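You operate a simulated robot arm through the tools that you are given. There is no shell and no other tool. Be economical: measure what you need, move in short steps, check, and stop when the job is done.

You run a simulated robot arm. Do the job below in one go: nothing can be reset, and whatever is moved stays where it is left.

TASK
Take the brass cup and put it on top of the orange bumper. Then close the sliding door of the high locker. Then take the twist neck sack and leave it in the catch tray. Then switch the short cart brake off. The order counts. The short cart brake goes to its stop.

The check looks at the end state, three seconds after you hand in, the way a careful person would. Anything else that was tipped, shoved, dropped, spilled or broken makes it a failure.

THE ROBOT
A 6-joint arm with a four-finger gripper on a trunk, on a base that drives. Base frame: it is fixed to the floor where the robot stands at the start and does not move with it; the origin is under the middle of the robot, x ahead of it, y to its left, z up; the surface under the hand at the start is at about z = 900. Readings come in mm, degrees, newtons and seconds.
With the tool pointing down near the work surface it reaches from about 300 to 700 mm from the robot's upright axis, wherever it stands. Its first joint turns from -166.0 to 166.0 degrees. Places, roughly: brass cup (6x6x3 cm) [500, -100, 900]; catch tray (24x20 cm) [3540, 2220, 860]; orange bumper (6x6x8 cm) [300, -100, 900]; short cart brake [-3800, 9300, 1300]; sliding door of the high locker [1800, 3500, 1800]; twist neck sack (8x6x17 cm) [3800, 4400, 900]. Payload 3.43 kg.
The TCP is the grasp point between the finger pads, 30 mm short of the fingertips. In the tool frame z runs along the fingers and y along their closing line. The gripper opens to 120 mm. The gripper's body begins 85 mm behind the TCP.
Orientation is told as [roll, pitch, yaw] about the base's x, y, z axes, in that order, counted from this pose: with the fingers straight down and closing along the base's y, the tool's x points along the base's -x, its y along +y and its z along -z.

THE INTERFACE
- The arm moves only by the tool play_rows. Its argument "moves" is a list of rows, each a list of 7 numbers: the turn, a rotation vector about the tool's x, y, z in units of 180 degrees (1.0 is 180 degrees), then the shift along the tool's x, y, z in units of 300 mm (1.0 is 300 mm), then the gripper command, from -1 (fully open) to 1 (shut), values between in proportion. In form: [[wx, wy, wz, tx, ty, tz, gripper], ...]. A call has 1 to 12 rows; each row is the pose to reach, as a shift and turn from the pose commanded when the call began, along the tool's axes at that moment. A call with a number of a shift or a turn outside -1 to 1 is refused whole. Rows are played at 5 a second. More than 50 mm and 8.6 degrees between two rows, or a gripper value outside its range, and nothing of the call is played. Where a pose cannot be reached the arm comes as near as it can. A force on the tool above 40 N (or 10 N above the force at the start of the call, whichever is more), or a blocked arm, ends the call early, and 0.2 s more pass. The fingers move at their own pace and stop on an object; they squeeze with about 34 N. The grip force told is the motor's: it shows also when the fingers shut on nothing. Time passes only in rows, and 0.2 s behind the last, so rows that repeat a pose let the fingers close. It gives the time, the measured TCP pose, the force on the tool (base axes), the opening and the grip force at its end, in the units of the frame above (readings bear some noise), with the torque about the TCP (base axes, N m) and any sound that the robot's microphone picked up.
- Cameras (640 x 400 px; columns grow to the right, rows downward): "scene" is now at [43.8, 104.3, 1680.8]; the picture's right is [-0.47, -0.88, 0.00], its down [-0.71, 0.37, -0.60] and it looks along [0.53, -0.28, -0.80] (base axes); focal length 262 px, centre (320, 200). "wrist" rides on the gripper at [71, -17, -121] in the tool frame; the picture's right is [0.23, 0.97, 0.00], its down [-0.81, 0.19, -0.55] and it looks along [-0.54, 0.13, 0.83] (tool axes); focal length 275 px, centre (320, 200). There is no depth. A picture from a camera that has moved, and an enlarged one, comes with that camera's place and axes in the base frame and with its lens.
- grab_frame(camera): a new picture of that camera. The clock stands still meanwhile.
- lift_body(by): slides the trunk up (or, below 0, down) by that many mm; the arm and the scene camera ride with it, the base frame stays. It gives what a move gives, with no picture.
- steer(legs): drives the robot by 1 to 6 legs, each [ahead, left, turn to the left] in mm, mm and degrees, along the robot's own axes; the way and the turn of a leg run together, so that a leg with both is an arc; at most 1500 mm and 180 degrees a leg. The arm and the cameras ride along, it lands a little off, and it stops where it bumps. It gives what a move gives.
- head_to(pan, tilt): turns the head with the scene camera to pan (to the left, within 120 degrees either way) and tilt (down, from -29 to 69), counted from straight ahead of the robot. It gives what a move gives.
- inspect(camera, box): a new picture of the part [left, top, right, bottom] of that camera's present view, enlarged. The clock stands still meanwhile.
- finish_job(): hands the job in; it is judged then, once.

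Go step by step. Nothing tells you exact positions but the pictures and the camera data: compare them with the known pose of the tool, close in by small moves and look again before you grip or let go. The budget is 165 turns and 120 pictures, counting those below and the enlarged ones. Unless the task says otherwise, let go and move clear before handing in, and close with one line.

The tools are called by a JSON object that holds its "method" and its "body". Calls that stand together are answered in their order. play_rows: Moves the arm, as the interface text tells. Its arguments: {"type":"object","properties":{"moves":{"type":"array","items":{"type":"array","items":{"type":"number"}}}},"required":["moves"]} The other tools are called the same way: lift_body (by) slides the trunk up or down; steer (legs) drives the base; head_to (pan, tilt) turns the head that bears the scene camera; grab_frame (camera) takes a picture; inspect (camera, box) takes an enlarged picture of a part of a camera's view; finish_job () hands the job in.

At the start:

```text
time_s: 0.0
position: [352.5, -209.8, 1209.1]
ee_rot: [0.0, 0.1, 0.0]
force: [0.4, -0.1, -0.1]
ft_torque: [0.02, -0.01, 0.02]
gripper_width: 120.0
grasp_force: 0.1
trunk travel left (down, up): [-200.0, 240.0]
robot x, y, heading: [1.3, -1.2, -0.0]
head pan, tilt: [-27.9, 53.0]
```

scene: 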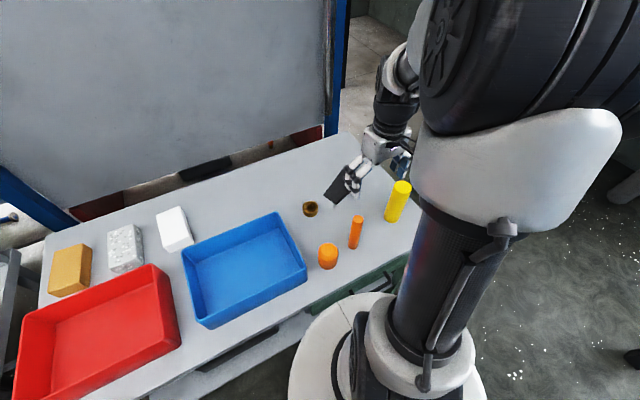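
wrist: 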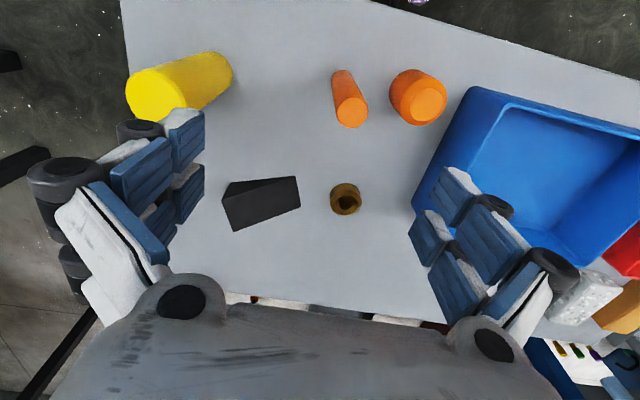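

The brass cup is at about [535, -115] and the wide orange cylinder, at about [335, -75], should be the bumper. I'll zoom in on both before moving.

{"method": "inspect", "body": {"camera": "wrist", "box": [300, 40, 480, 240]}}

{"method": "inspect", "body": {"camera": "scene", "box": [280, 140, 440, 280]}}

```text
2.00 times, centred on (390, 140) of wrist
camera zoom: at [280.2, -226.2, 1327.9], right [-0.23, 0.97, 0.0], down [0.81, 0.19, 0.55], along [0.54, 0.13, -0.83], focal length 551 px, centre (180, 320)
```

zoom: 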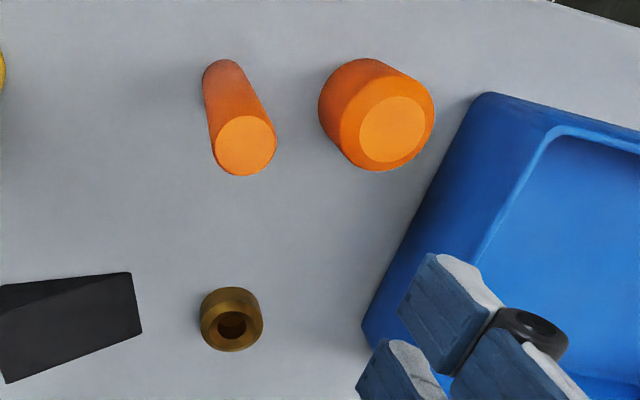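

```text
2.86 times, centred on (360, 210) of scene
camera zoom: at [43.8, 104.3, 1680.8], right [-0.47, -0.88, 0.0], down [-0.71, 0.37, -0.6], along [0.53, -0.28, -0.8], focal length 750 px, centre (206, 171)
```

zoom: 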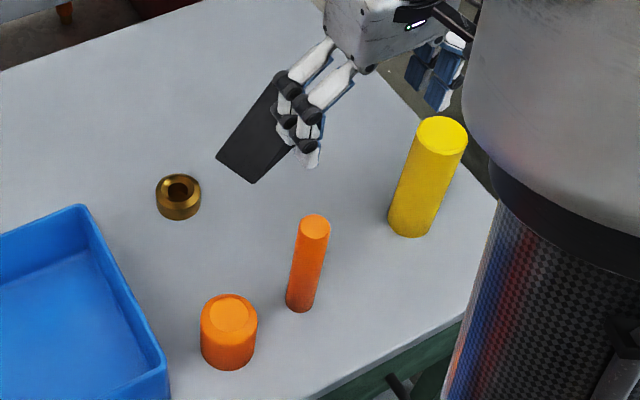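

The cup is at about [534, -118] and the bumper top at about [337, -77, 980]. I'll move over the cup with the fingers open to about 90 mm, then check.

{"method": "play_rows", "body": {"moves": [[0, 0, 0, -0.121, 0.061, 0, -0.5], [0, 0, 0, -0.242, 0.122, 0, -0.5], [0, 0, 0, -0.363, 0.184, 0, -0.5], [0, 0, 0, -0.484, 0.245, 0, -0.5], [0, 0, 0, -0.605, 0.306, 0, -0.5], [0, 0, 0, -0.605, 0.306, 0.15, -0.5], [0, 0, 0, -0.605, 0.306, 0.3, -0.5], [0, 0, 0, -0.605, 0.306, 0.45, -0.5], [0, 0, 0, -0.605, 0.306, 0.6, -0.5], [0, 0, 0, -0.605, 0.306, 0.7, -0.5]]}}

{"method": "grab_frame", "body": {"camera": "wrist"}}

{"method": "inspect", "body": {"camera": "scene", "box": [240, 120, 440, 260]}}

```text
time_s: 2.2
position: [535.2, -118.5, 996.7]
ee_rot: [0.1, 0.0, 0.1]
force: [1.3, 0.1, 0.7]
ft_torque: [0.04, 0.04, 0.01]
gripper_width: 90.2
grasp_force: 0.1
trunk travel left (down, up): [-200.0, 240.0]
robot x, y, heading: [-1.6, -3.1, -0.1]
head pan, tilt: [-27.9, 53.0]
```

```text
115 pictures are left
camera wrist: at [462.4, -135.3, 1116.8], right [-0.23, 0.97, 0.0], down [0.81, 0.19, 0.55], along [0.54, 0.13, -0.83], focal length 275 px, centre (320, 200)
```

wrist: 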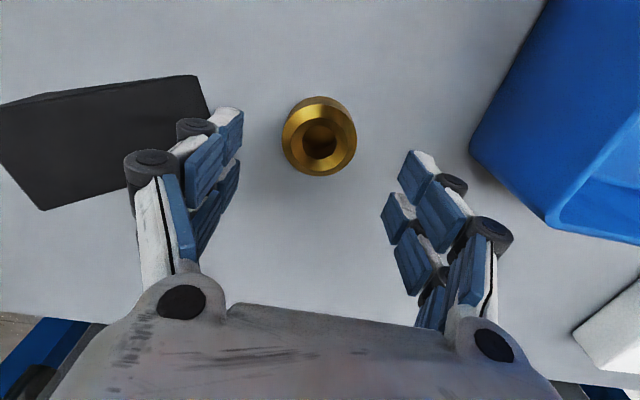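

```text
2.86 times, centred on (340, 190) of scene
camera zoom: at [44.1, 104.2, 1680.8], right [-0.47, -0.88, 0.0], down [-0.71, 0.37, -0.6], along [0.53, -0.28, -0.8], focal length 750 px, centre (263, 229)
```

zoom: 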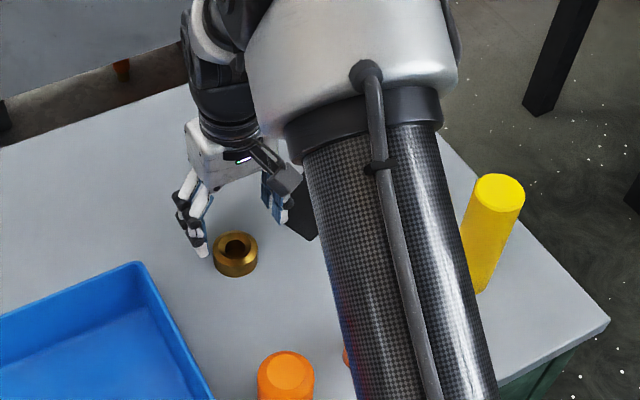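

The cup is centred under the hand. I'll narrow the fingers a little to stay clear of the wedge, go down and close.

{"method": "play_rows", "body": {"moves": [[0, 0, 0, 0, 0, 0, -0.35], [0, 0, 0, 0, 0, 0.1, -0.35], [0, 0, 0, 0, 0, 0.17, -0.35], [0, 0, 0, 0, 0, 0.207, -0.35], [0, 0, 0, 0, 0, 0.207, -0.35], [0, 0, 0, 0, 0, 0.207, 1], [0, 0, 0, 0, 0, 0.207, 1], [0, 0, 0, 0, 0, 0.207, 1], [0, 0, 0, 0, 0, 0.207, 1], [0, 0, 0, 0, 0, 0.207, 1]]}}

{"method": "grab_frame", "body": {"camera": "wrist"}}

```text
time_s: 4.4
position: [535.2, -117.5, 935.9]
ee_rot: [0.0, 0.0, 0.0]
force: [-0.1, 0.5, -0.6]
ft_torque: [0.08, 0.0, 0.01]
gripper_width: 53.1
grasp_force: 33.7
trunk travel left (down, up): [-200.0, 240.0]
robot x, y, heading: [3.6, 0.0, -0.2]
head pan, tilt: [-27.9, 53.0]
```

```text
113 pictures are left
camera wrist: at [462.2, -134.7, 1055.8], right [-0.23, 0.97, 0.0], down [0.81, 0.19, 0.55], along [0.54, 0.13, -0.83], focal length 275 px, centre (320, 200)
```

wrist: 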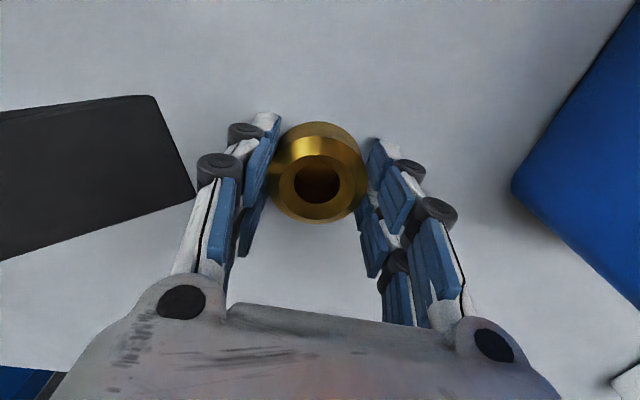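

The cup is gripped at 53 mm. I'll lift it and carry it over the bumper.

{"method": "play_rows", "body": {"moves": [[0, 0, 0, 0, 0, -0.15, 1], [0, 0, 0, 0, 0, -0.3, 1], [0, 0, 0, 0, 0, -0.45, 1], [0, 0, 0, 0, 0, -0.55, 1], [0, 0, 0, 0.132, 0.027, -0.55, 1], [0, 0, 0, 0.264, 0.054, -0.55, 1], [0, 0, 0, 0.396, 0.081, -0.55, 1], [0, 0, 0, 0.528, 0.108, -0.55, 1], [0, 0, 0, 0.66, 0.135, -0.55, 1], [0, 0, 0, 0.66, 0.135, -0.55, 1]]}}

{"method": "grab_frame", "body": {"camera": "wrist"}}

{"method": "grab_frame", "body": {"camera": "scene"}}

```text
time_s: 6.6
position: [338.8, -77.3, 1103.6]
ee_rot: [0.1, -0.1, 0.0]
force: [0.4, -0.5, -1.6]
ft_torque: [0.02, 0.04, -0.02]
gripper_width: 52.5
grasp_force: 34.1
trunk travel left (down, up): [-200.0, 240.0]
robot x, y, heading: [1.6, -1.2, -0.0]
head pan, tilt: [-27.9, 53.0]
```

```text
112 pictures are left
camera wrist: at [264.8, -93.4, 1222.5], right [-0.23, 0.97, 0.0], down [0.81, 0.19, 0.55], along [0.54, 0.13, -0.83], focal length 275 px, centre (320, 200)
```

wrist: 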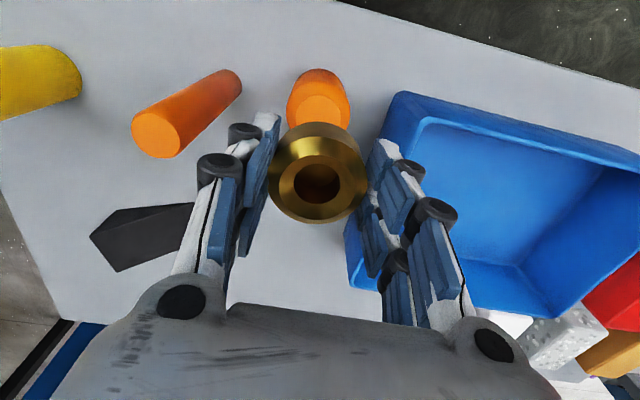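

```text
111 pictures are left
camera scene: at [44.9, 104.1, 1680.7], right [-0.47, -0.88, 0.0], down [-0.71, 0.37, -0.6], along [0.53, -0.28, -0.8], focal length 262 px, centre (320, 200)
```

scene: 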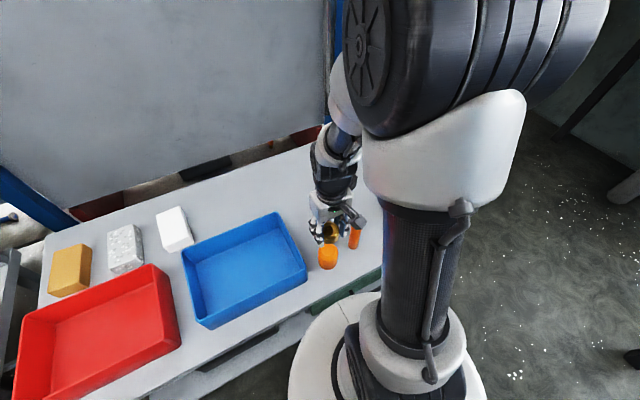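

{"method": "inspect", "body": {"camera": "wrist", "box": [240, 50, 400, 230]}}

{"method": "inspect", "body": {"camera": "scene", "box": [290, 190, 390, 280]}}

```text
2.22 times, centred on (320, 140) of wrist
camera zoom: at [264.8, -93.4, 1222.5], right [-0.23, 0.97, 0.0], down [0.81, 0.19, 0.55], along [0.54, 0.13, -0.83], focal length 612 px, centre (320, 333)
```

zoom: 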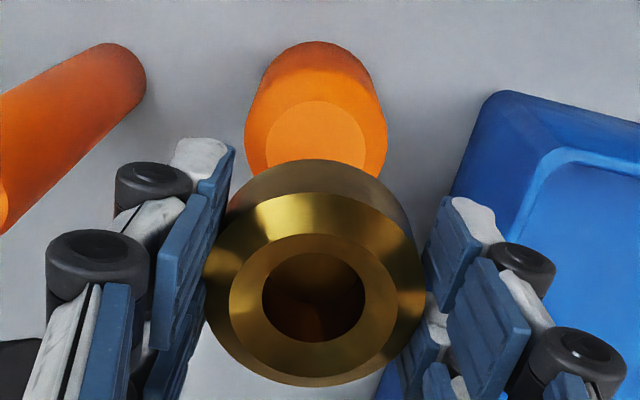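

```text
4.44 times, centred on (340, 235) of scene
camera zoom: at [44.9, 104.1, 1680.7], right [-0.47, -0.88, 0.0], down [-0.71, 0.37, -0.6], along [0.53, -0.28, -0.8], focal length 1166 px, centre (231, 44)
```

zoom: 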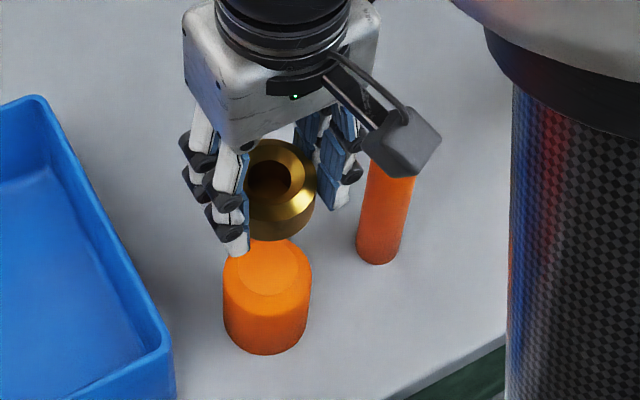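

Bumper top centre confirmed at [336.5, -77.4]. I'll lower the cup until it is just on top.

{"method": "play_rows", "body": {"moves": [[0, 0, 0, 0.008, 0, 0.1, 1], [0, 0, 0, 0.008, 0, 0.2, 1], [0, 0, 0, 0.008, 0, 0.26, 1], [0, 0, 0, 0.008, 0, 0.275, 1], [0, 0, 0, 0.008, 0, 0.282, 1], [0, 0, 0, 0.008, 0, 0.282, 1]]}}

{"method": "inspect", "body": {"camera": "scene", "box": [290, 190, 390, 280]}}

```text
time_s: 8.0
position: [334.2, -77.2, 1015.8]
ee_rot: [0.0, 0.0, 0.0]
force: [0.3, 0.4, -1.1]
ft_torque: [-0.01, -0.01, 0.0]
gripper_width: 52.8
grasp_force: 34.0
trunk travel left (down, up): [-200.0, 240.0]
robot x, y, heading: [1.5, -1.9, 0.1]
head pan, tilt: [-27.9, 53.0]
```

```text
4.44 times, centred on (340, 235) of scene
camera zoom: at [43.8, 104.3, 1680.8], right [-0.47, -0.88, 0.0], down [-0.71, 0.37, -0.6], along [0.53, -0.28, -0.8], focal length 1166 px, centre (231, 44)
```

zoom: 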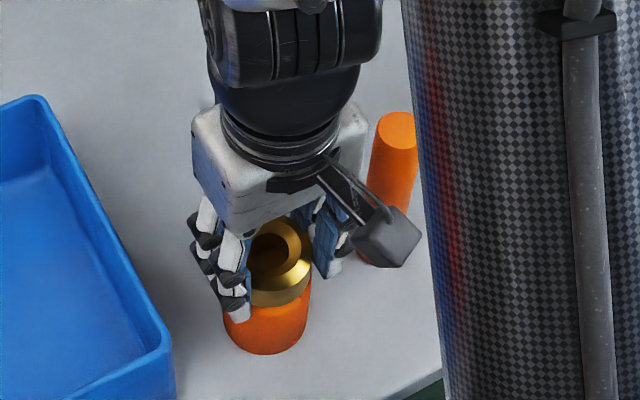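

Nearly touching. I'll creep down a few millimetres to feel contact.

{"method": "play_rows", "body": {"moves": [[0, 0, 0, 0, 0, 0.005, 1], [0, 0, 0, 0, 0, 0.01, 1], [0, 0, 0, 0, 0, 0.01, 1]]}}

{"method": "grab_frame", "body": {"camera": "wrist"}}

```text
time_s: 8.8
position: [333.6, -77.2, 1014.7]
ee_rot: [-0.2, -0.2, 0.0]
force: [1.4, 2.3, 23.4]
ft_torque: [0.15, -0.2, 0.13]
gripper_width: 52.9
grasp_force: 34.2
trunk travel left (down, up): [-200.0, 240.0]
robot x, y, heading: [-1.3, 0.9, 0.0]
head pan, tilt: [-27.9, 53.0]
```

```text
107 pictures are left
camera wrist: at [260.7, -94.0, 1134.5], right [-0.23, 0.97, 0.0], down [0.81, 0.19, 0.56], along [0.54, 0.13, -0.83], focal length 275 px, centre (320, 200)
```

wrist: 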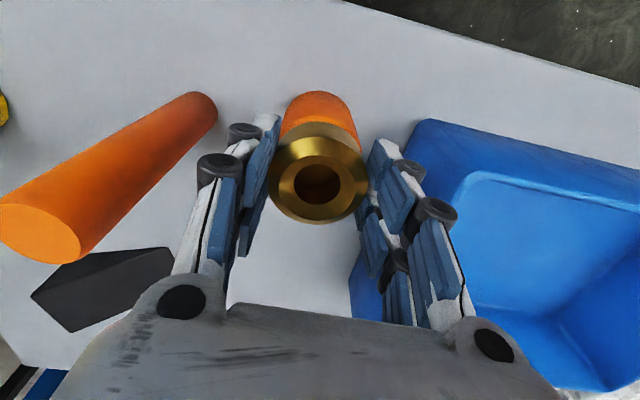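

Contact is firm and well balanced. I'll ease off 1.5 mm, open, and rise clear.

{"method": "play_rows", "body": {"moves": [[0, 0, 0, 0, 0, -0.005, 1], [0, 0, 0, 0, 0, -0.005, 0.1], [0, 0, 0, 0, 0, -0.005, -0.1], [0, 0, 0, 0, 0, -0.005, -0.25], [0, 0, 0, 0, 0, -0.005, -0.25], [0, 0, 0, 0, 0, -0.005, -0.25], [0, 0, 0, 0, 0, -0.1, -0.25], [0, 0, 0, 0, 0, -0.25, -0.25], [0, 0, 0, 0, 0, -0.4, -0.25], [0, 0, 0, 0, 0, -0.55, -0.25], [0, 0, 0, 0, 0, -0.65, -0.25]]}}

{"method": "grab_frame", "body": {"camera": "wrist"}}

{"method": "head_to", "body": {"pan": 60, "tilt": 10}}

{"method": "grab_frame", "body": {"camera": "scene"}}

```text
time_s: 11.2
position: [334.3, -78.2, 1208.7]
ee_rot: [0.1, 0.0, 0.0]
force: [0.6, 0.5, 0.1]
ft_torque: [0.0, -0.02, 0.0]
gripper_width: 75.1
grasp_force: 0.2
trunk travel left (down, up): [-200.0, 240.0]
robot x, y, heading: [-0.7, -0.9, -0.1]
head pan, tilt: [-27.9, 53.0]
```

```text
106 pictures are left
camera wrist: at [260.9, -94.7, 1329.5], right [-0.23, 0.97, 0.0], down [0.81, 0.19, 0.55], along [0.54, 0.13, -0.83], focal length 275 px, centre (320, 200)
```

wrist: 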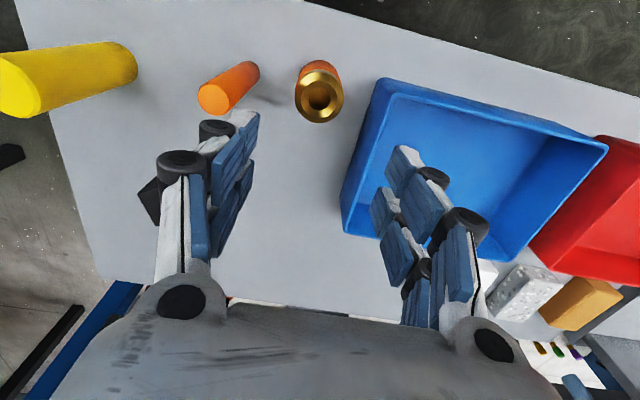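

```text
time_s: 12.8
position: [333.6, -79.1, 1208.5]
ee_rot: [0.0, 0.0, 0.0]
force: [-0.5, 0.6, -0.5]
ft_torque: [0.0, 0.02, -0.03]
gripper_width: 74.9
grasp_force: 0.1
trunk travel left (down, up): [-200.0, 240.0]
robot x, y, heading: [-0.4, -2.3, -0.1]
head pan, tilt: [60.0, 10.0]
```

```text
105 pictures are left
camera scene: at [24.9, 219.6, 1746.5], right [0.87, -0.5, 0.0], down [-0.09, -0.15, -0.98], along [0.49, 0.85, -0.17], focal length 262 px, centre (320, 200)
```

scene: 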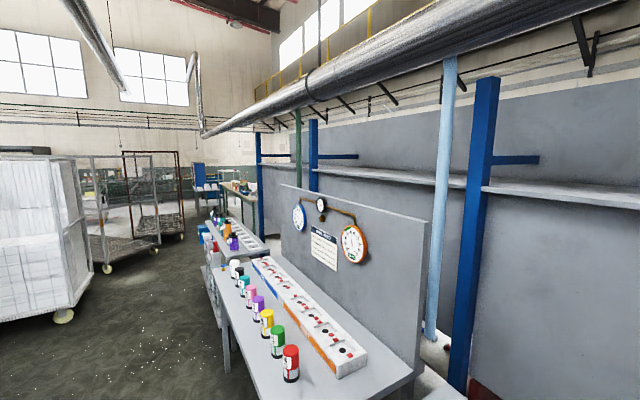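

The cup is sitting on the bumper. The high locker should be at about [1800, 3500, 1800], so I'll look that way.

{"method": "inspect", "body": {"camera": "scene", "box": [180, 90, 420, 280]}}

{"method": "head_to", "body": {"pan": 110, "tilt": 25}}

{"method": "grab_frame", "body": {"camera": "scene"}}

```text
2.11 times, centred on (300, 185) of scene
camera zoom: at [24.9, 219.6, 1746.5], right [0.87, -0.5, 0.0], down [-0.09, -0.15, -0.98], along [0.49, 0.85, -0.17], focal length 552 px, centre (362, 232)
```

zoom: 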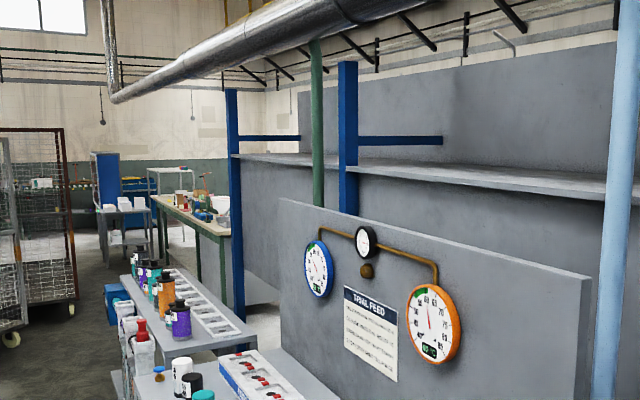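

```text
time_s: 14.0
position: [334.3, -78.4, 1207.8]
ee_rot: [0.1, 0.0, 0.1]
force: [0.4, -0.4, 1.0]
ft_torque: [-0.01, 0.01, 0.01]
gripper_width: 74.9
grasp_force: 0.1
trunk travel left (down, up): [-200.0, 240.0]
robot x, y, heading: [1.5, 1.9, 0.3]
head pan, tilt: [110.0, 25.0]
```

```text
103 pictures are left
camera scene: at [-53.1, 225.7, 1722.2], right [0.94, 0.34, 0.0], down [0.14, -0.4, -0.91], along [-0.31, 0.85, -0.42], focal length 262 px, centre (320, 200)
```

scene: 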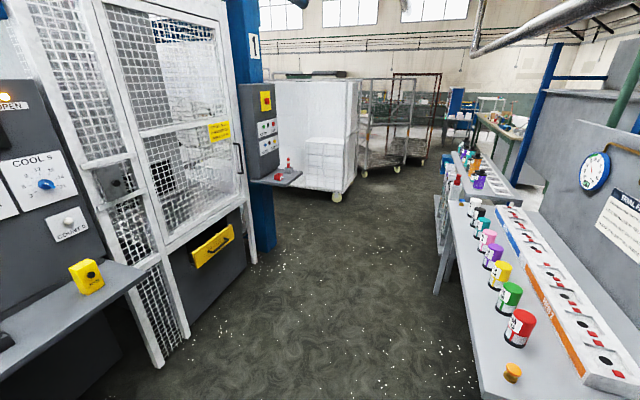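

An aisle runs along +y. I'll back away from the table, turn left to face along it and drive toward the locker.

{"method": "steer", "body": {"legs": [[-450, 0, 0], [0, 0, 90], [1500, 0, 0]]}}

{"method": "head_to", "body": {"pan": -45, "tilt": 5}}

{"method": "grab_frame", "body": {"camera": "scene"}}

```text
time_s: 27.7
position: [-368.3, 1855.5, 1207.2]
ee_rot: [0.0, 0.1, 89.4]
force: [0.3, -0.4, 1.1]
ft_torque: [-0.01, -0.04, 0.0]
gripper_width: 74.9
grasp_force: 0.1
trunk travel left (down, up): [-200.0, 240.0]
robot x, y, heading: [-448.8, 1520.7, 89.1]
head pan, tilt: [110.0, 25.0]
```

```text
time_s: 30.1
position: [-368.8, 1856.3, 1207.8]
ee_rot: [0.0, -0.1, 89.4]
force: [-0.5, 0.6, -0.2]
ft_torque: [0.03, 0.0, -0.02]
gripper_width: 75.1
grasp_force: 0.0
trunk travel left (down, up): [-200.0, 240.0]
robot x, y, heading: [-451.4, 1524.8, 89.3]
head pan, tilt: [-45.0, 5.0]
```

```text
102 pictures are left
camera scene: at [-526.9, 1566.8, 1754.6], right [0.7, -0.71, 0.0], down [-0.06, -0.06, -1.0], along [0.71, 0.7, -0.09], focal length 262 px, centre (320, 200)
```

scene: 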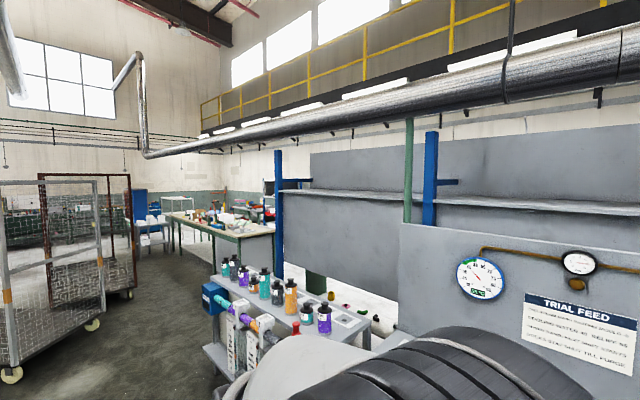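

The locker must be behind or beyond those grey panels. I'll drive farther up the aisle and look to the right.

{"method": "steer", "body": {"legs": [[1400, 0, 0]]}}

{"method": "head_to", "body": {"pan": -75, "tilt": 8}}

{"method": "grab_frame", "body": {"camera": "scene"}}

```text
time_s: 37.1
position: [-358.9, 3270.3, 1209.2]
ee_rot: [0.0, 0.0, 89.5]
force: [-0.5, -0.2, -0.5]
ft_torque: [-0.01, -0.01, 0.0]
gripper_width: 75.1
grasp_force: 0.1
trunk travel left (down, up): [-200.0, 240.0]
robot x, y, heading: [-439.9, 2937.9, 89.6]
head pan, tilt: [-45.0, 5.0]
```

```text
time_s: 38.1
position: [-357.7, 3270.0, 1209.1]
ee_rot: [0.0, -0.1, 89.5]
force: [0.2, 0.0, -0.2]
ft_torque: [-0.02, 0.0, -0.02]
gripper_width: 75.1
grasp_force: 0.0
trunk travel left (down, up): [-200.0, 240.0]
robot x, y, heading: [-442.4, 2940.9, 89.5]
head pan, tilt: [-75.0, 8.0]
```

```text
101 pictures are left
camera scene: at [-491.0, 2939.5, 1749.8], right [0.25, -0.97, 0.0], down [-0.13, -0.04, -0.99], along [0.96, 0.25, -0.14], focal length 262 px, centre (320, 200)
```

scene: 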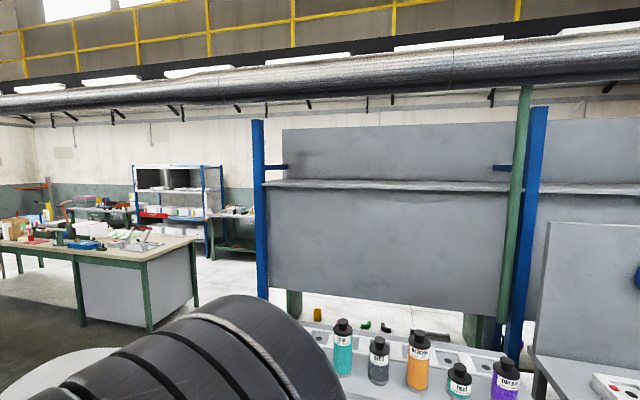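

There is a passage right at about y = 3900 to 5300, past the blue post at [1108, 3790]. I'll drive up to y of about 4500, turn right, and look.

{"method": "steer", "body": {"legs": [[1500, 0, 0], [0, 0, -90], [600, 0, 0]]}}

{"method": "head_to", "body": {"pan": -25, "tilt": 10}}

{"method": "grab_frame", "body": {"camera": "scene"}}

```text
time_s: 52.3
position: [514.2, 4351.3, 1208.4]
ee_rot: [0.0, 0.0, -1.1]
force: [0.1, 0.3, -0.1]
ft_torque: [-0.01, 0.01, 0.01]
gripper_width: 75.3
grasp_force: 0.0
trunk travel left (down, up): [-200.0, 240.0]
robot x, y, heading: [179.5, 4436.7, -0.9]
head pan, tilt: [-75.0, 8.0]
```

```text
time_s: 53.5
position: [512.3, 4352.6, 1208.3]
ee_rot: [0.1, 0.1, -1.1]
force: [0.5, -0.3, 0.4]
ft_torque: [-0.01, -0.02, 0.04]
gripper_width: 75.0
grasp_force: 0.1
trunk travel left (down, up): [-200.0, 240.0]
robot x, y, heading: [184.0, 4435.0, -1.1]
head pan, tilt: [-25.0, 10.0]
```

```text
100 pictures are left
camera scene: at [244.6, 4534.6, 1746.5], right [-0.44, -0.9, 0.0], down [-0.16, 0.08, -0.98], along [0.88, -0.43, -0.17], focal length 262 px, centre (320, 200)
```

scene: 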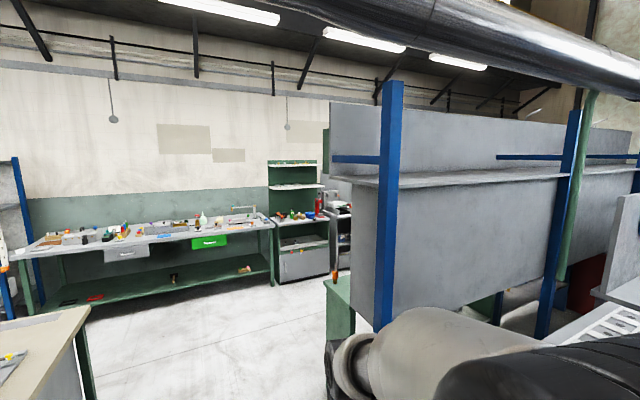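

The locker seems to be on the far side of that panel. I'll drive on past it and look around.

{"method": "steer", "body": {"legs": [[1500, 0, 0]]}}

{"method": "head_to", "body": {"pan": -90, "tilt": 10}}

{"method": "grab_frame", "body": {"camera": "scene"}}

{"method": "head_to", "body": {"pan": -30, "tilt": 20}}

{"method": "grab_frame", "body": {"camera": "scene"}}

```text
time_s: 60.8
position: [1986.9, 4302.0, 1208.5]
ee_rot: [0.0, 0.1, -2.3]
force: [0.6, 0.7, 1.4]
ft_torque: [0.03, 0.02, 0.04]
gripper_width: 75.1
grasp_force: 0.2
trunk travel left (down, up): [-200.0, 240.0]
robot x, y, heading: [1656.0, 4392.8, -2.6]
head pan, tilt: [-25.0, 10.0]
```

```text
time_s: 62.2
position: [1985.7, 4301.3, 1208.5]
ee_rot: [0.0, -0.1, -2.4]
force: [0.2, 1.2, 0.0]
ft_torque: [0.0, 0.03, -0.03]
gripper_width: 75.0
grasp_force: 0.0
trunk travel left (down, up): [-200.0, 240.0]
robot x, y, heading: [1654.2, 4393.5, -2.2]
head pan, tilt: [-90.0, 10.0]
```

```text
99 pictures are left
camera scene: at [1634.7, 4439.6, 1746.5], right [-1.0, 0.04, 0.0], down [0.01, 0.17, -0.98], along [-0.04, -0.98, -0.17], focal length 262 px, centre (320, 200)
```

scene: 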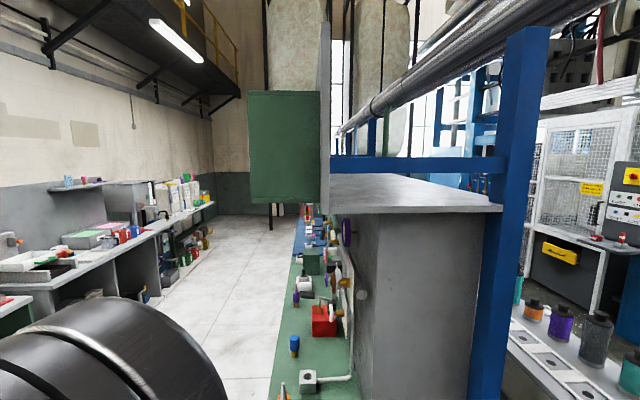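

```text
time_s: 63.5
position: [1985.4, 4300.6, 1208.9]
ee_rot: [0.0, 0.0, -2.2]
force: [-0.5, 0.4, -0.4]
ft_torque: [0.05, -0.01, 0.05]
gripper_width: 75.0
grasp_force: 0.1
trunk travel left (down, up): [-200.0, 240.0]
robot x, y, heading: [1657.4, 4390.6, -2.0]
head pan, tilt: [-30.0, 20.0]
```

```text
98 pictures are left
camera scene: at [1717.0, 4482.7, 1730.3], right [-0.54, -0.84, 0.0], down [-0.29, 0.18, -0.94], along [0.79, -0.5, -0.34], focal length 262 px, centre (320, 200)
```

scene: 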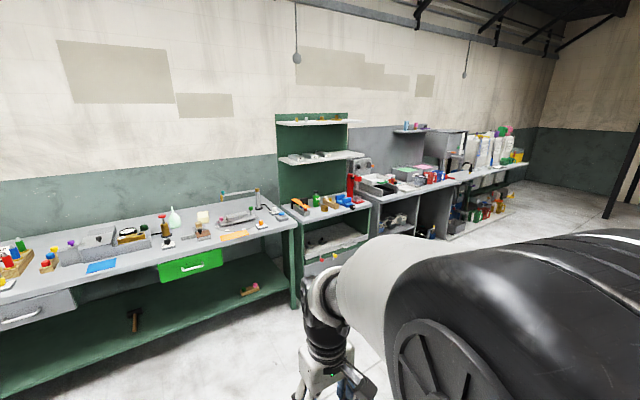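

The green hanging cabinet at about [1820, 3500] is the locker, facing +x. I'll drive into that aisle and face it.

{"method": "steer", "body": {"legs": [[850, 0, 0], [0, 0, -88], [850, 0, 0], [0, 0, -90]]}}

{"method": "head_to", "body": {"pan": 0, "tilt": 0}}

{"method": "grab_frame", "body": {"camera": "scene"}}

```text
time_s: 79.6
position: [2159.0, 3587.2, 1208.7]
ee_rot: [0.0, 0.0, 179.6]
force: [-0.2, 0.5, -0.5]
ft_torque: [0.0, -0.04, 0.0]
gripper_width: 74.9
grasp_force: 0.1
trunk travel left (down, up): [-200.0, 240.0]
robot x, y, heading: [2489.6, 3507.1, 179.7]
head pan, tilt: [-30.0, 20.0]
```

```text
time_s: 80.6
position: [2159.2, 3586.4, 1208.7]
ee_rot: [0.0, -0.1, 179.7]
force: [0.0, -0.1, -0.9]
ft_torque: [-0.03, 0.01, -0.01]
gripper_width: 74.9
grasp_force: 0.1
trunk travel left (down, up): [-200.0, 240.0]
robot x, y, heading: [2494.2, 3505.3, 179.9]
head pan, tilt: [0.0, 0.0]
```

```text
97 pictures are left
camera scene: at [2421.2, 3366.5, 1762.5], right [0.01, 1.0, 0.0], down [0.0, 0.0, -1.0], along [-1.0, 0.01, 0.0], focal length 262 px, centre (320, 200)
```

scene: 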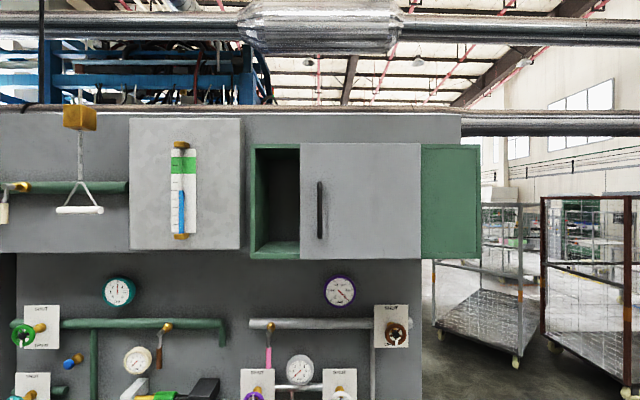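

The grey door is slid right, leaving the left of the locker open, so closing it means sliding it left (−y). I'll zoom in.

{"method": "inspect", "body": {"camera": "scene", "box": [230, 120, 500, 280]}}

{"method": "grab_frame", "body": {"camera": "wrist"}}

```text
2.37 times, centred on (365, 200) of scene
camera zoom: at [2421.2, 3366.5, 1762.5], right [0.01, 1.0, 0.0], down [0.0, 0.0, -1.0], along [-1.0, 0.01, 0.0], focal length 622 px, centre (213, 200)
```

zoom: 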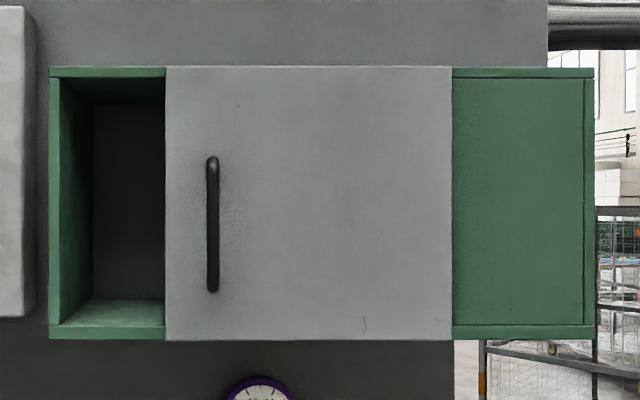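

```text
95 pictures are left
camera wrist: at [2228.9, 3603.5, 1328.9], right [0.23, -0.97, 0.0], down [-0.81, -0.19, 0.55], along [-0.54, -0.12, -0.83], focal length 275 px, centre (320, 200)
```

wrist: 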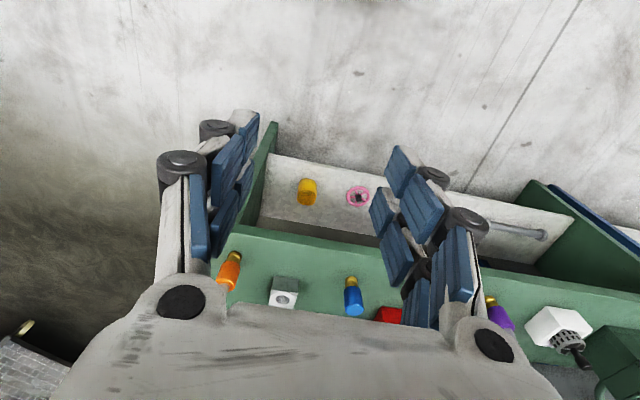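

I need the depth to the door, so I'll raise the trunk, which the reach needs anyway, and look again.

{"method": "lift_body", "body": {"by": 200}}

{"method": "head_to", "body": {"pan": 0, "tilt": 20}}

{"method": "inspect", "body": {"camera": "scene", "box": [230, 120, 500, 280]}}

```text
time_s: 82.8
position: [2159.5, 3587.1, 1407.5]
ee_rot: [0.0, -0.1, 179.8]
force: [-0.2, 0.0, -0.9]
ft_torque: [0.02, 0.0, 0.01]
gripper_width: 75.0
grasp_force: 0.1
trunk travel left (down, up): [-400.0, 40.0]
robot x, y, heading: [2494.8, 3509.7, 179.7]
head pan, tilt: [0.0, 0.0]
```

```text
time_s: 83.6
position: [2159.2, 3586.6, 1408.0]
ee_rot: [0.0, 0.1, 179.7]
force: [1.2, -0.6, -0.8]
ft_torque: [0.0, 0.02, -0.02]
gripper_width: 74.9
grasp_force: 0.1
trunk travel left (down, up): [-400.0, 40.0]
robot x, y, heading: [2493.0, 3506.7, 179.8]
head pan, tilt: [0.0, 20.0]
```

```text
2.37 times, centred on (365, 200) of scene
camera zoom: at [2418.3, 3366.4, 1930.3], right [0.0, 1.0, 0.0], down [0.34, 0.0, -0.94], along [-0.94, 0.0, -0.34], focal length 622 px, centre (213, 200)
```

zoom: 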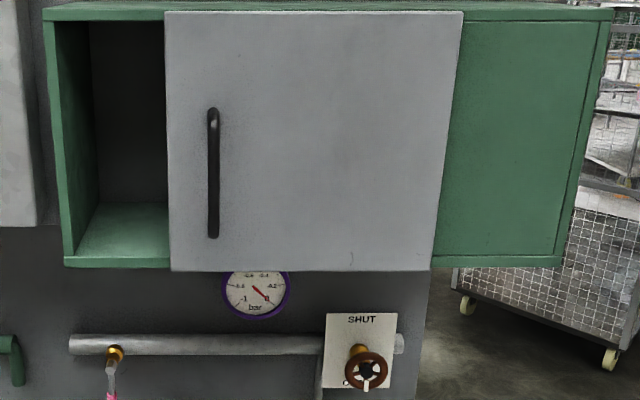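

The door plane is at x≈1797. Its handle is a vertical bar at about [1816, 3368], with z from 1668 to 1807. I'll bring the hand up, tool pointing forward, stopping well short of it.

{"method": "play_rows", "body": {"moves": [[0, -0.0455, 0, -0.048, 0.066, -0.076, -0.25], [0, -0.091, 0, -0.096, 0.132, -0.151, -0.25], [0, -0.1364, 0, -0.145, 0.198, -0.227, -0.25], [0, -0.1818, 0, -0.193, 0.264, -0.303, -0.25], [0, -0.2273, 0, -0.241, 0.33, -0.379, -0.25], [0, -0.2727, 0, -0.289, 0.397, -0.454, -0.25], [0, -0.3182, 0, -0.337, 0.463, -0.53, -0.25], [0, -0.3636, 0, -0.385, 0.529, -0.606, -0.25], [0, -0.4091, 0, -0.434, 0.595, -0.682, -0.25], [0, -0.4545, 0, -0.482, 0.661, -0.757, -0.25], [0, -0.5, 0, -0.53, 0.727, -0.833, -0.25], [0, -0.5, 0, -0.53, 0.727, -0.833, -0.25]]}}

{"method": "grab_frame", "body": {"camera": "wrist"}}

{"method": "grab_frame", "body": {"camera": "scene"}}

```text
time_s: 86.2
position: [2001.8, 3369.1, 1661.0]
ee_rot: [161.8, -89.9, 17.9]
force: [1.2, 0.1, 0.4]
ft_torque: [0.01, -0.03, 0.03]
gripper_width: 75.1
grasp_force: 0.1
trunk travel left (down, up): [-400.0, 40.0]
robot x, y, heading: [2492.3, 3506.5, 179.5]
head pan, tilt: [0.0, 20.0]
```

```text
93 pictures are left
camera wrist: at [2120.3, 3385.9, 1588.7], right [0.0, -0.97, -0.23], down [0.55, -0.19, 0.81], along [-0.83, -0.12, 0.54], focal length 275 px, centre (320, 200)
```

wrist: 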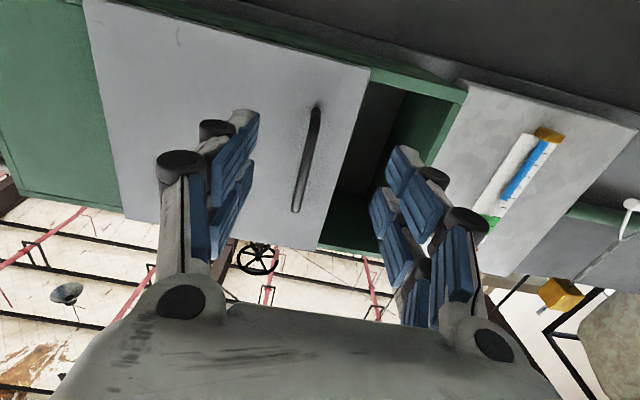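

```text
92 pictures are left
camera scene: at [2419.5, 3367.6, 1930.4], right [0.0, 1.0, 0.0], down [0.34, 0.0, -0.94], along [-0.94, 0.0, -0.34], focal length 262 px, centre (320, 200)
```

scene: 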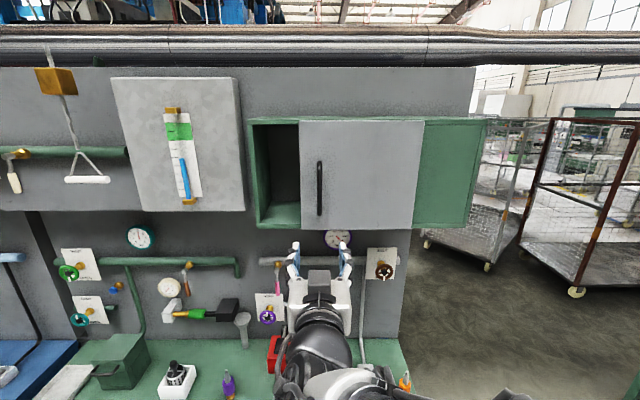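

The bar is at y≈3370, in line with the hand. I'll raise to mid-handle and approach to about 25 mm short of it.

{"method": "play_rows", "body": {"moves": [[0, 0, 0, -0.13, 0, 0, -0.25], [0, 0, 0, -0.257, 0, 0.05, -0.25], [0, 0, 0, -0.257, 0, 0.18, -0.25], [0, 0, 0, -0.257, 0, 0.31, -0.25], [0, 0, 0, -0.257, 0, 0.44, -0.25], [0, 0, 0, -0.257, 0, 0.44, -0.25]]}}

{"method": "grab_frame", "body": {"camera": "wrist"}}

{"method": "inspect", "body": {"camera": "scene", "box": [230, 100, 430, 260]}}

```text
time_s: 87.6
position: [1872.0, 3371.2, 1734.8]
ee_rot: [-177.6, -89.9, -2.7]
force: [0.9, -0.7, 0.7]
ft_torque: [0.0, -0.02, 0.0]
gripper_width: 75.0
grasp_force: 0.0
trunk travel left (down, up): [-400.0, 40.0]
robot x, y, heading: [2495.0, 3507.5, 179.4]
head pan, tilt: [0.0, 20.0]
```

```text
91 pictures are left
camera wrist: at [1990.3, 3388.1, 1662.4], right [-0.01, -0.97, -0.23], down [0.55, -0.19, 0.81], along [-0.83, -0.12, 0.54], focal length 275 px, centre (320, 200)
```

wrist: 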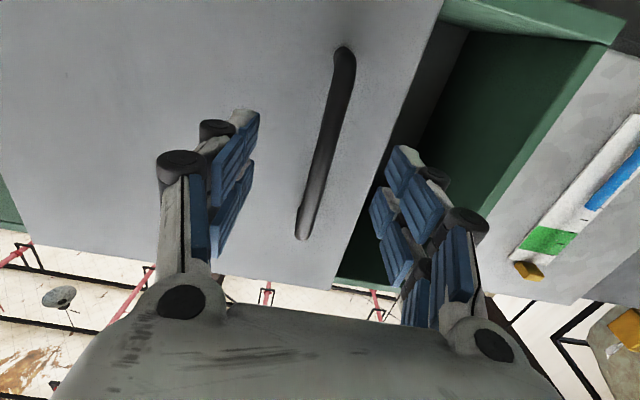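

```text
2.50 times, centred on (330, 180) of scene
camera zoom: at [2420.3, 3366.9, 1930.4], right [0.0, 1.0, 0.0], down [0.34, 0.0, -0.94], along [-0.94, 0.0, -0.34], focal length 656 px, centre (295, 250)
```

zoom: 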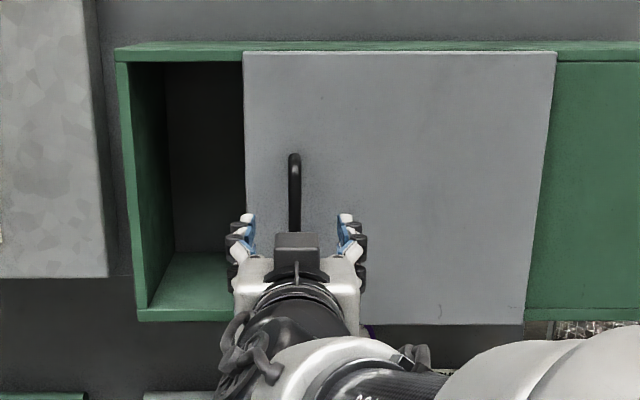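

Aligned. I'll advance 37 mm and close on the bar.

{"method": "play_rows", "body": {"moves": [[0, 0, 0, 0, 0, 0.05, -0.25], [0, 0, 0, 0, 0, 0.1, -0.25], [0, 0, 0, 0, 0, 0.125, -0.25], [0, 0, 0, 0, 0, 0.125, 1], [0, 0, 0, 0, 0, 0.125, 1], [0, 0, 0, 0, 0, 0.125, 1], [0, 0, 0, 0, 0, 0.125, 1], [0, 0, 0, 0, 0, 0.125, 1], [0, 0, 0, 0, 0, 0.125, 1]]}}

{"method": "grab_frame", "body": {"camera": "wrist"}}

```text
time_s: 89.6
position: [1831.5, 3371.4, 1736.2]
ee_rot: [177.8, -89.9, 1.8]
force: [-0.3, 0.3, 1.7]
ft_torque: [0.03, 0.04, -0.04]
gripper_width: 10.2
grasp_force: 39.1
trunk travel left (down, up): [-400.0, 40.0]
robot x, y, heading: [2494.8, 3505.3, 180.0]
head pan, tilt: [0.0, 20.0]
```

```text
89 pictures are left
camera wrist: at [1949.9, 3387.3, 1664.4], right [-0.01, -0.97, -0.23], down [0.55, -0.19, 0.81], along [-0.83, -0.12, 0.54], focal length 275 px, centre (320, 200)
```

wrist: 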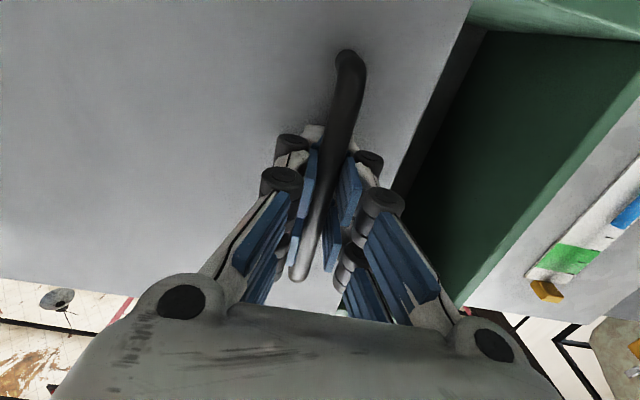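

The bar is gripped. I'll slide the door toward −y in small steps.

{"method": "play_rows", "body": {"moves": [[0, 0, 0, 0, 0.033, 0, 1], [0, 0, 0, 0, 0.067, 0, 1], [0, 0, 0, 0, 0.1, 0, 1], [0, 0, 0, 0, 0.133, 0, 1], [0, 0, 0, 0, 0.167, 0, 1], [0, 0, 0, 0, 0.2, 0, 1], [0, 0, 0, 0, 0.233, 0, 1], [0, 0, 0, 0, 0.267, 0, 1], [0, 0, 0, 0, 0.3, 0, 1], [0, 0, 0, 0, 0.3, 0, 1]]}}

{"method": "grab_frame", "body": {"camera": "scene"}}

```text
time_s: 91.8
position: [1830.9, 3281.0, 1736.3]
ee_rot: [179.1, -89.8, 0.7]
force: [7.6, -0.7, 1.6]
ft_torque: [-0.07, -0.93, 0.01]
gripper_width: 10.4
grasp_force: 41.1
trunk travel left (down, up): [-400.0, 40.0]
robot x, y, heading: [2495.1, 3505.7, 179.5]
head pan, tilt: [0.0, 20.0]
```

```text
88 pictures are left
camera scene: at [2420.6, 3366.4, 1930.4], right [0.0, 1.0, 0.0], down [0.34, 0.0, -0.94], along [-0.94, 0.0, -0.34], focal length 262 px, centre (320, 200)
```

scene: 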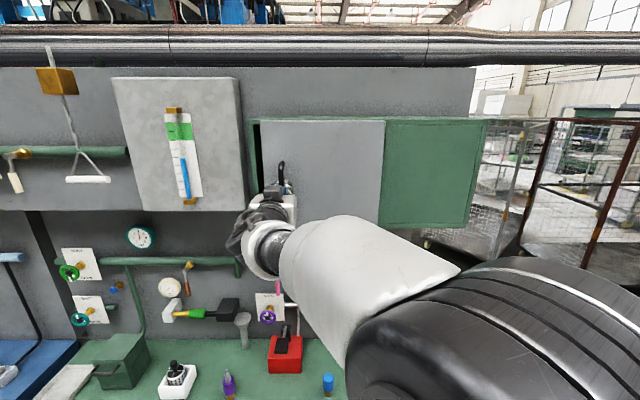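

The door is sliding freely with about 25 mm left. I'll continue gently to the stop.

{"method": "play_rows", "body": {"moves": [[0, 0, 0, 0, 0.02, 0, 1], [0, 0, 0, 0, 0.04, 0, 1], [0, 0, 0, 0, 0.055, 0, 1], [0, 0, 0, 0, 0.07, 0, 1], [0, 0, 0, 0, 0.08, 0, 1], [0, 0, 0, 0, 0.09, 0, 1], [0, 0, 0, 0, 0.1, 0, 1], [0, 0, 0, 0, 0.11, 0, 1], [0, 0, 0, 0, 0.12, 0, 1], [0, 0, 0, 0, 0.13, 0, 1], [0, 0, 0, 0, 0.14, 0, 1], [0, 0, 0, 0, 0.15, 0, 1]]}}

{"method": "inspect", "body": {"camera": "scene", "box": [230, 100, 430, 260]}}

```text
time_s: 94.2
position: [1831.4, 3252.3, 1736.2]
ee_rot: [107.2, -89.8, 71.3]
force: [11.6, 22.3, -3.5]
ft_torque: [0.07, 0.41, -0.02]
gripper_width: 10.5
grasp_force: 41.3
trunk travel left (down, up): [-400.0, 40.0]
robot x, y, heading: [2493.6, 3508.3, 179.7]
head pan, tilt: [0.0, 20.0]
stopped in row 12: the force on the tool passed its limit at 41 N (the readings are from after the stop); the commanded pose is now the measured one
```

```text
2.50 times, centred on (330, 180) of scene
camera zoom: at [2422.4, 3371.4, 1930.9], right [0.01, 1.0, 0.0], down [0.34, 0.0, -0.94], along [-0.94, 0.01, -0.34], focal length 656 px, centre (295, 250)
```

zoom: 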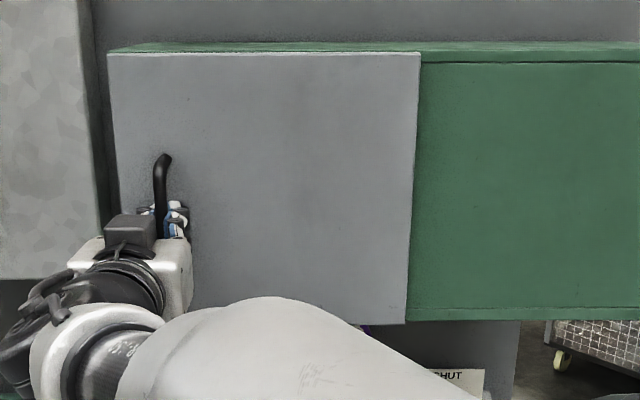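

The door is shut against its stop. I'll open the fingers and back straight out.

{"method": "play_rows", "body": {"moves": [[0, 0, 0, 0, 0, 0, 0.3], [0, 0, 0, 0, 0, 0, 0.3], [0, 0, 0, 0, 0, 0, 0.3], [0, 0, 0, 0, 0, 0, 0.3], [0, 0, 0, 0, 0, -0.1, 0.3], [0, 0, 0, 0, 0, -0.25, 0.3], [0, 0, 0, 0, 0, -0.4, 0.3], [0, 0, 0, 0, -0.1, -0.5, 0.3], [0, 0, 0, 0, -0.25, -0.5, 0.3], [0, 0, 0, 0, -0.4, -0.5, 0.3]]}}

{"method": "grab_frame", "body": {"camera": "scene"}}

```text
time_s: 96.4
position: [1979.8, 3363.1, 1733.4]
ee_rot: [8.2, -89.8, 171.1]
force: [-0.5, 0.9, 0.2]
ft_torque: [-0.01, 0.01, 0.05]
gripper_width: 42.0
grasp_force: 0.0
trunk travel left (down, up): [-400.0, 40.0]
robot x, y, heading: [2492.3, 3507.0, 179.8]
head pan, tilt: [0.0, 20.0]
```

```text
86 pictures are left
camera scene: at [2419.6, 3368.9, 1930.5], right [0.01, 1.0, 0.0], down [0.34, 0.0, -0.94], along [-0.94, 0.01, -0.34], focal length 262 px, centre (320, 200)
```

scene: 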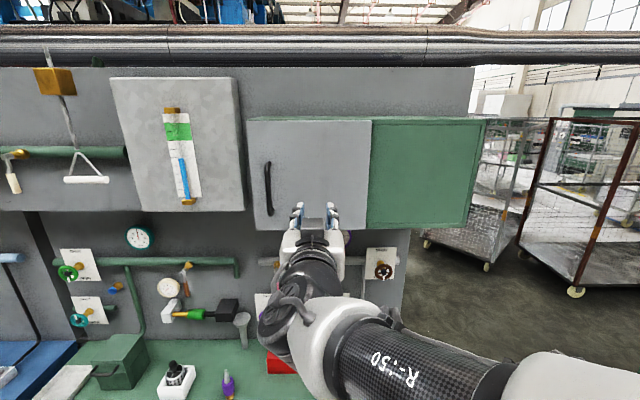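

The door is closed. I'll fold the tool back to pointing down, then turn toward the wall bench with the sack.

{"method": "play_rows", "body": {"moves": [[0, 0.0455, 0, 0.076, -0.045, -0.05, 0], [0, 0.091, 0, 0.151, -0.09, -0.1, 0], [0, 0.1364, 0, 0.227, -0.136, -0.15, 0], [0, 0.1818, 0, 0.303, -0.182, -0.2, 0], [0, 0.2273, 0, 0.379, -0.227, -0.25, 0], [0, 0.2727, 0, 0.454, -0.273, -0.3, 0], [0, 0.3182, 0, 0.53, -0.318, -0.35, 0], [0, 0.3636, 0, 0.606, -0.364, -0.4, 0], [0, 0.4091, 0, 0.682, -0.409, -0.45, 0], [0, 0.4545, 0, 0.757, -0.455, -0.5, 0], [0, 0.5, 0, 0.833, -0.5, -0.52, 0], [0, 0.5, 0, 0.833, -0.5, -0.52, 0]]}}

{"method": "steer", "body": {"legs": [[-150, 0, 0], [0, 0, 180]]}}

{"method": "head_to", "body": {"pan": 30, "tilt": 20}}

{"method": "grab_frame", "body": {"camera": "scene"}}

```text
time_s: 99.0
position: [2141.8, 3508.6, 1484.3]
ee_rot: [0.1, 0.2, 179.1]
force: [0.6, 0.6, -0.8]
ft_torque: [0.0, 0.03, 0.0]
gripper_width: 59.8
grasp_force: 0.1
trunk travel left (down, up): [-400.0, 40.0]
robot x, y, heading: [2489.6, 3505.1, 179.4]
head pan, tilt: [0.0, 20.0]
```

```text
time_s: 107.8
position: [2998.5, 3515.4, 1483.9]
ee_rot: [0.0, 0.2, 0.8]
force: [0.4, 0.8, 0.4]
ft_torque: [0.03, 0.02, 0.0]
gripper_width: 60.1
grasp_force: 0.0
trunk travel left (down, up): [-400.0, 40.0]
robot x, y, heading: [2641.8, 3504.3, 1.3]
head pan, tilt: [0.0, 20.0]
```

```text
time_s: 108.8
position: [2998.1, 3516.4, 1484.6]
ee_rot: [0.1, 0.3, 0.8]
force: [0.7, -0.5, 0.2]
ft_torque: [-0.01, 0.0, 0.03]
gripper_width: 60.0
grasp_force: 0.1
trunk travel left (down, up): [-400.0, 40.0]
robot x, y, heading: [2644.7, 3506.7, 1.5]
head pan, tilt: [30.0, 20.0]
```

```text
85 pictures are left
camera scene: at [2699.6, 3693.4, 1930.3], right [0.52, -0.85, 0.0], down [-0.29, -0.18, -0.94], along [0.8, 0.49, -0.34], focal length 262 px, centre (320, 200)
```

scene: 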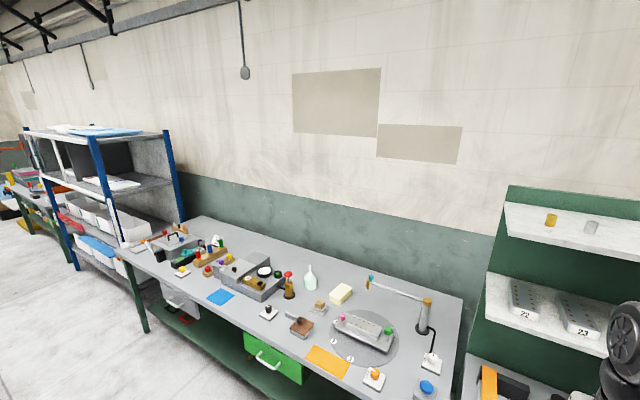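

{"method": "inspect", "body": {"camera": "scene", "box": [240, 240, 440, 380]}}

```text
2.86 times, centred on (340, 310) of scene
camera zoom: at [2699.6, 3693.4, 1930.3], right [0.52, -0.85, 0.0], down [-0.29, -0.18, -0.94], along [0.8, 0.49, -0.34], focal length 750 px, centre (263, -114)
```

zoom: 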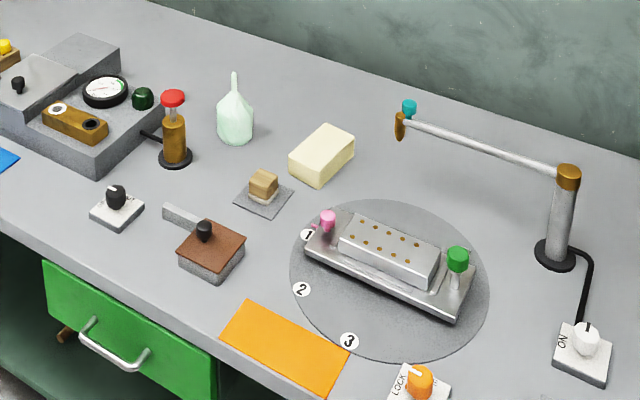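

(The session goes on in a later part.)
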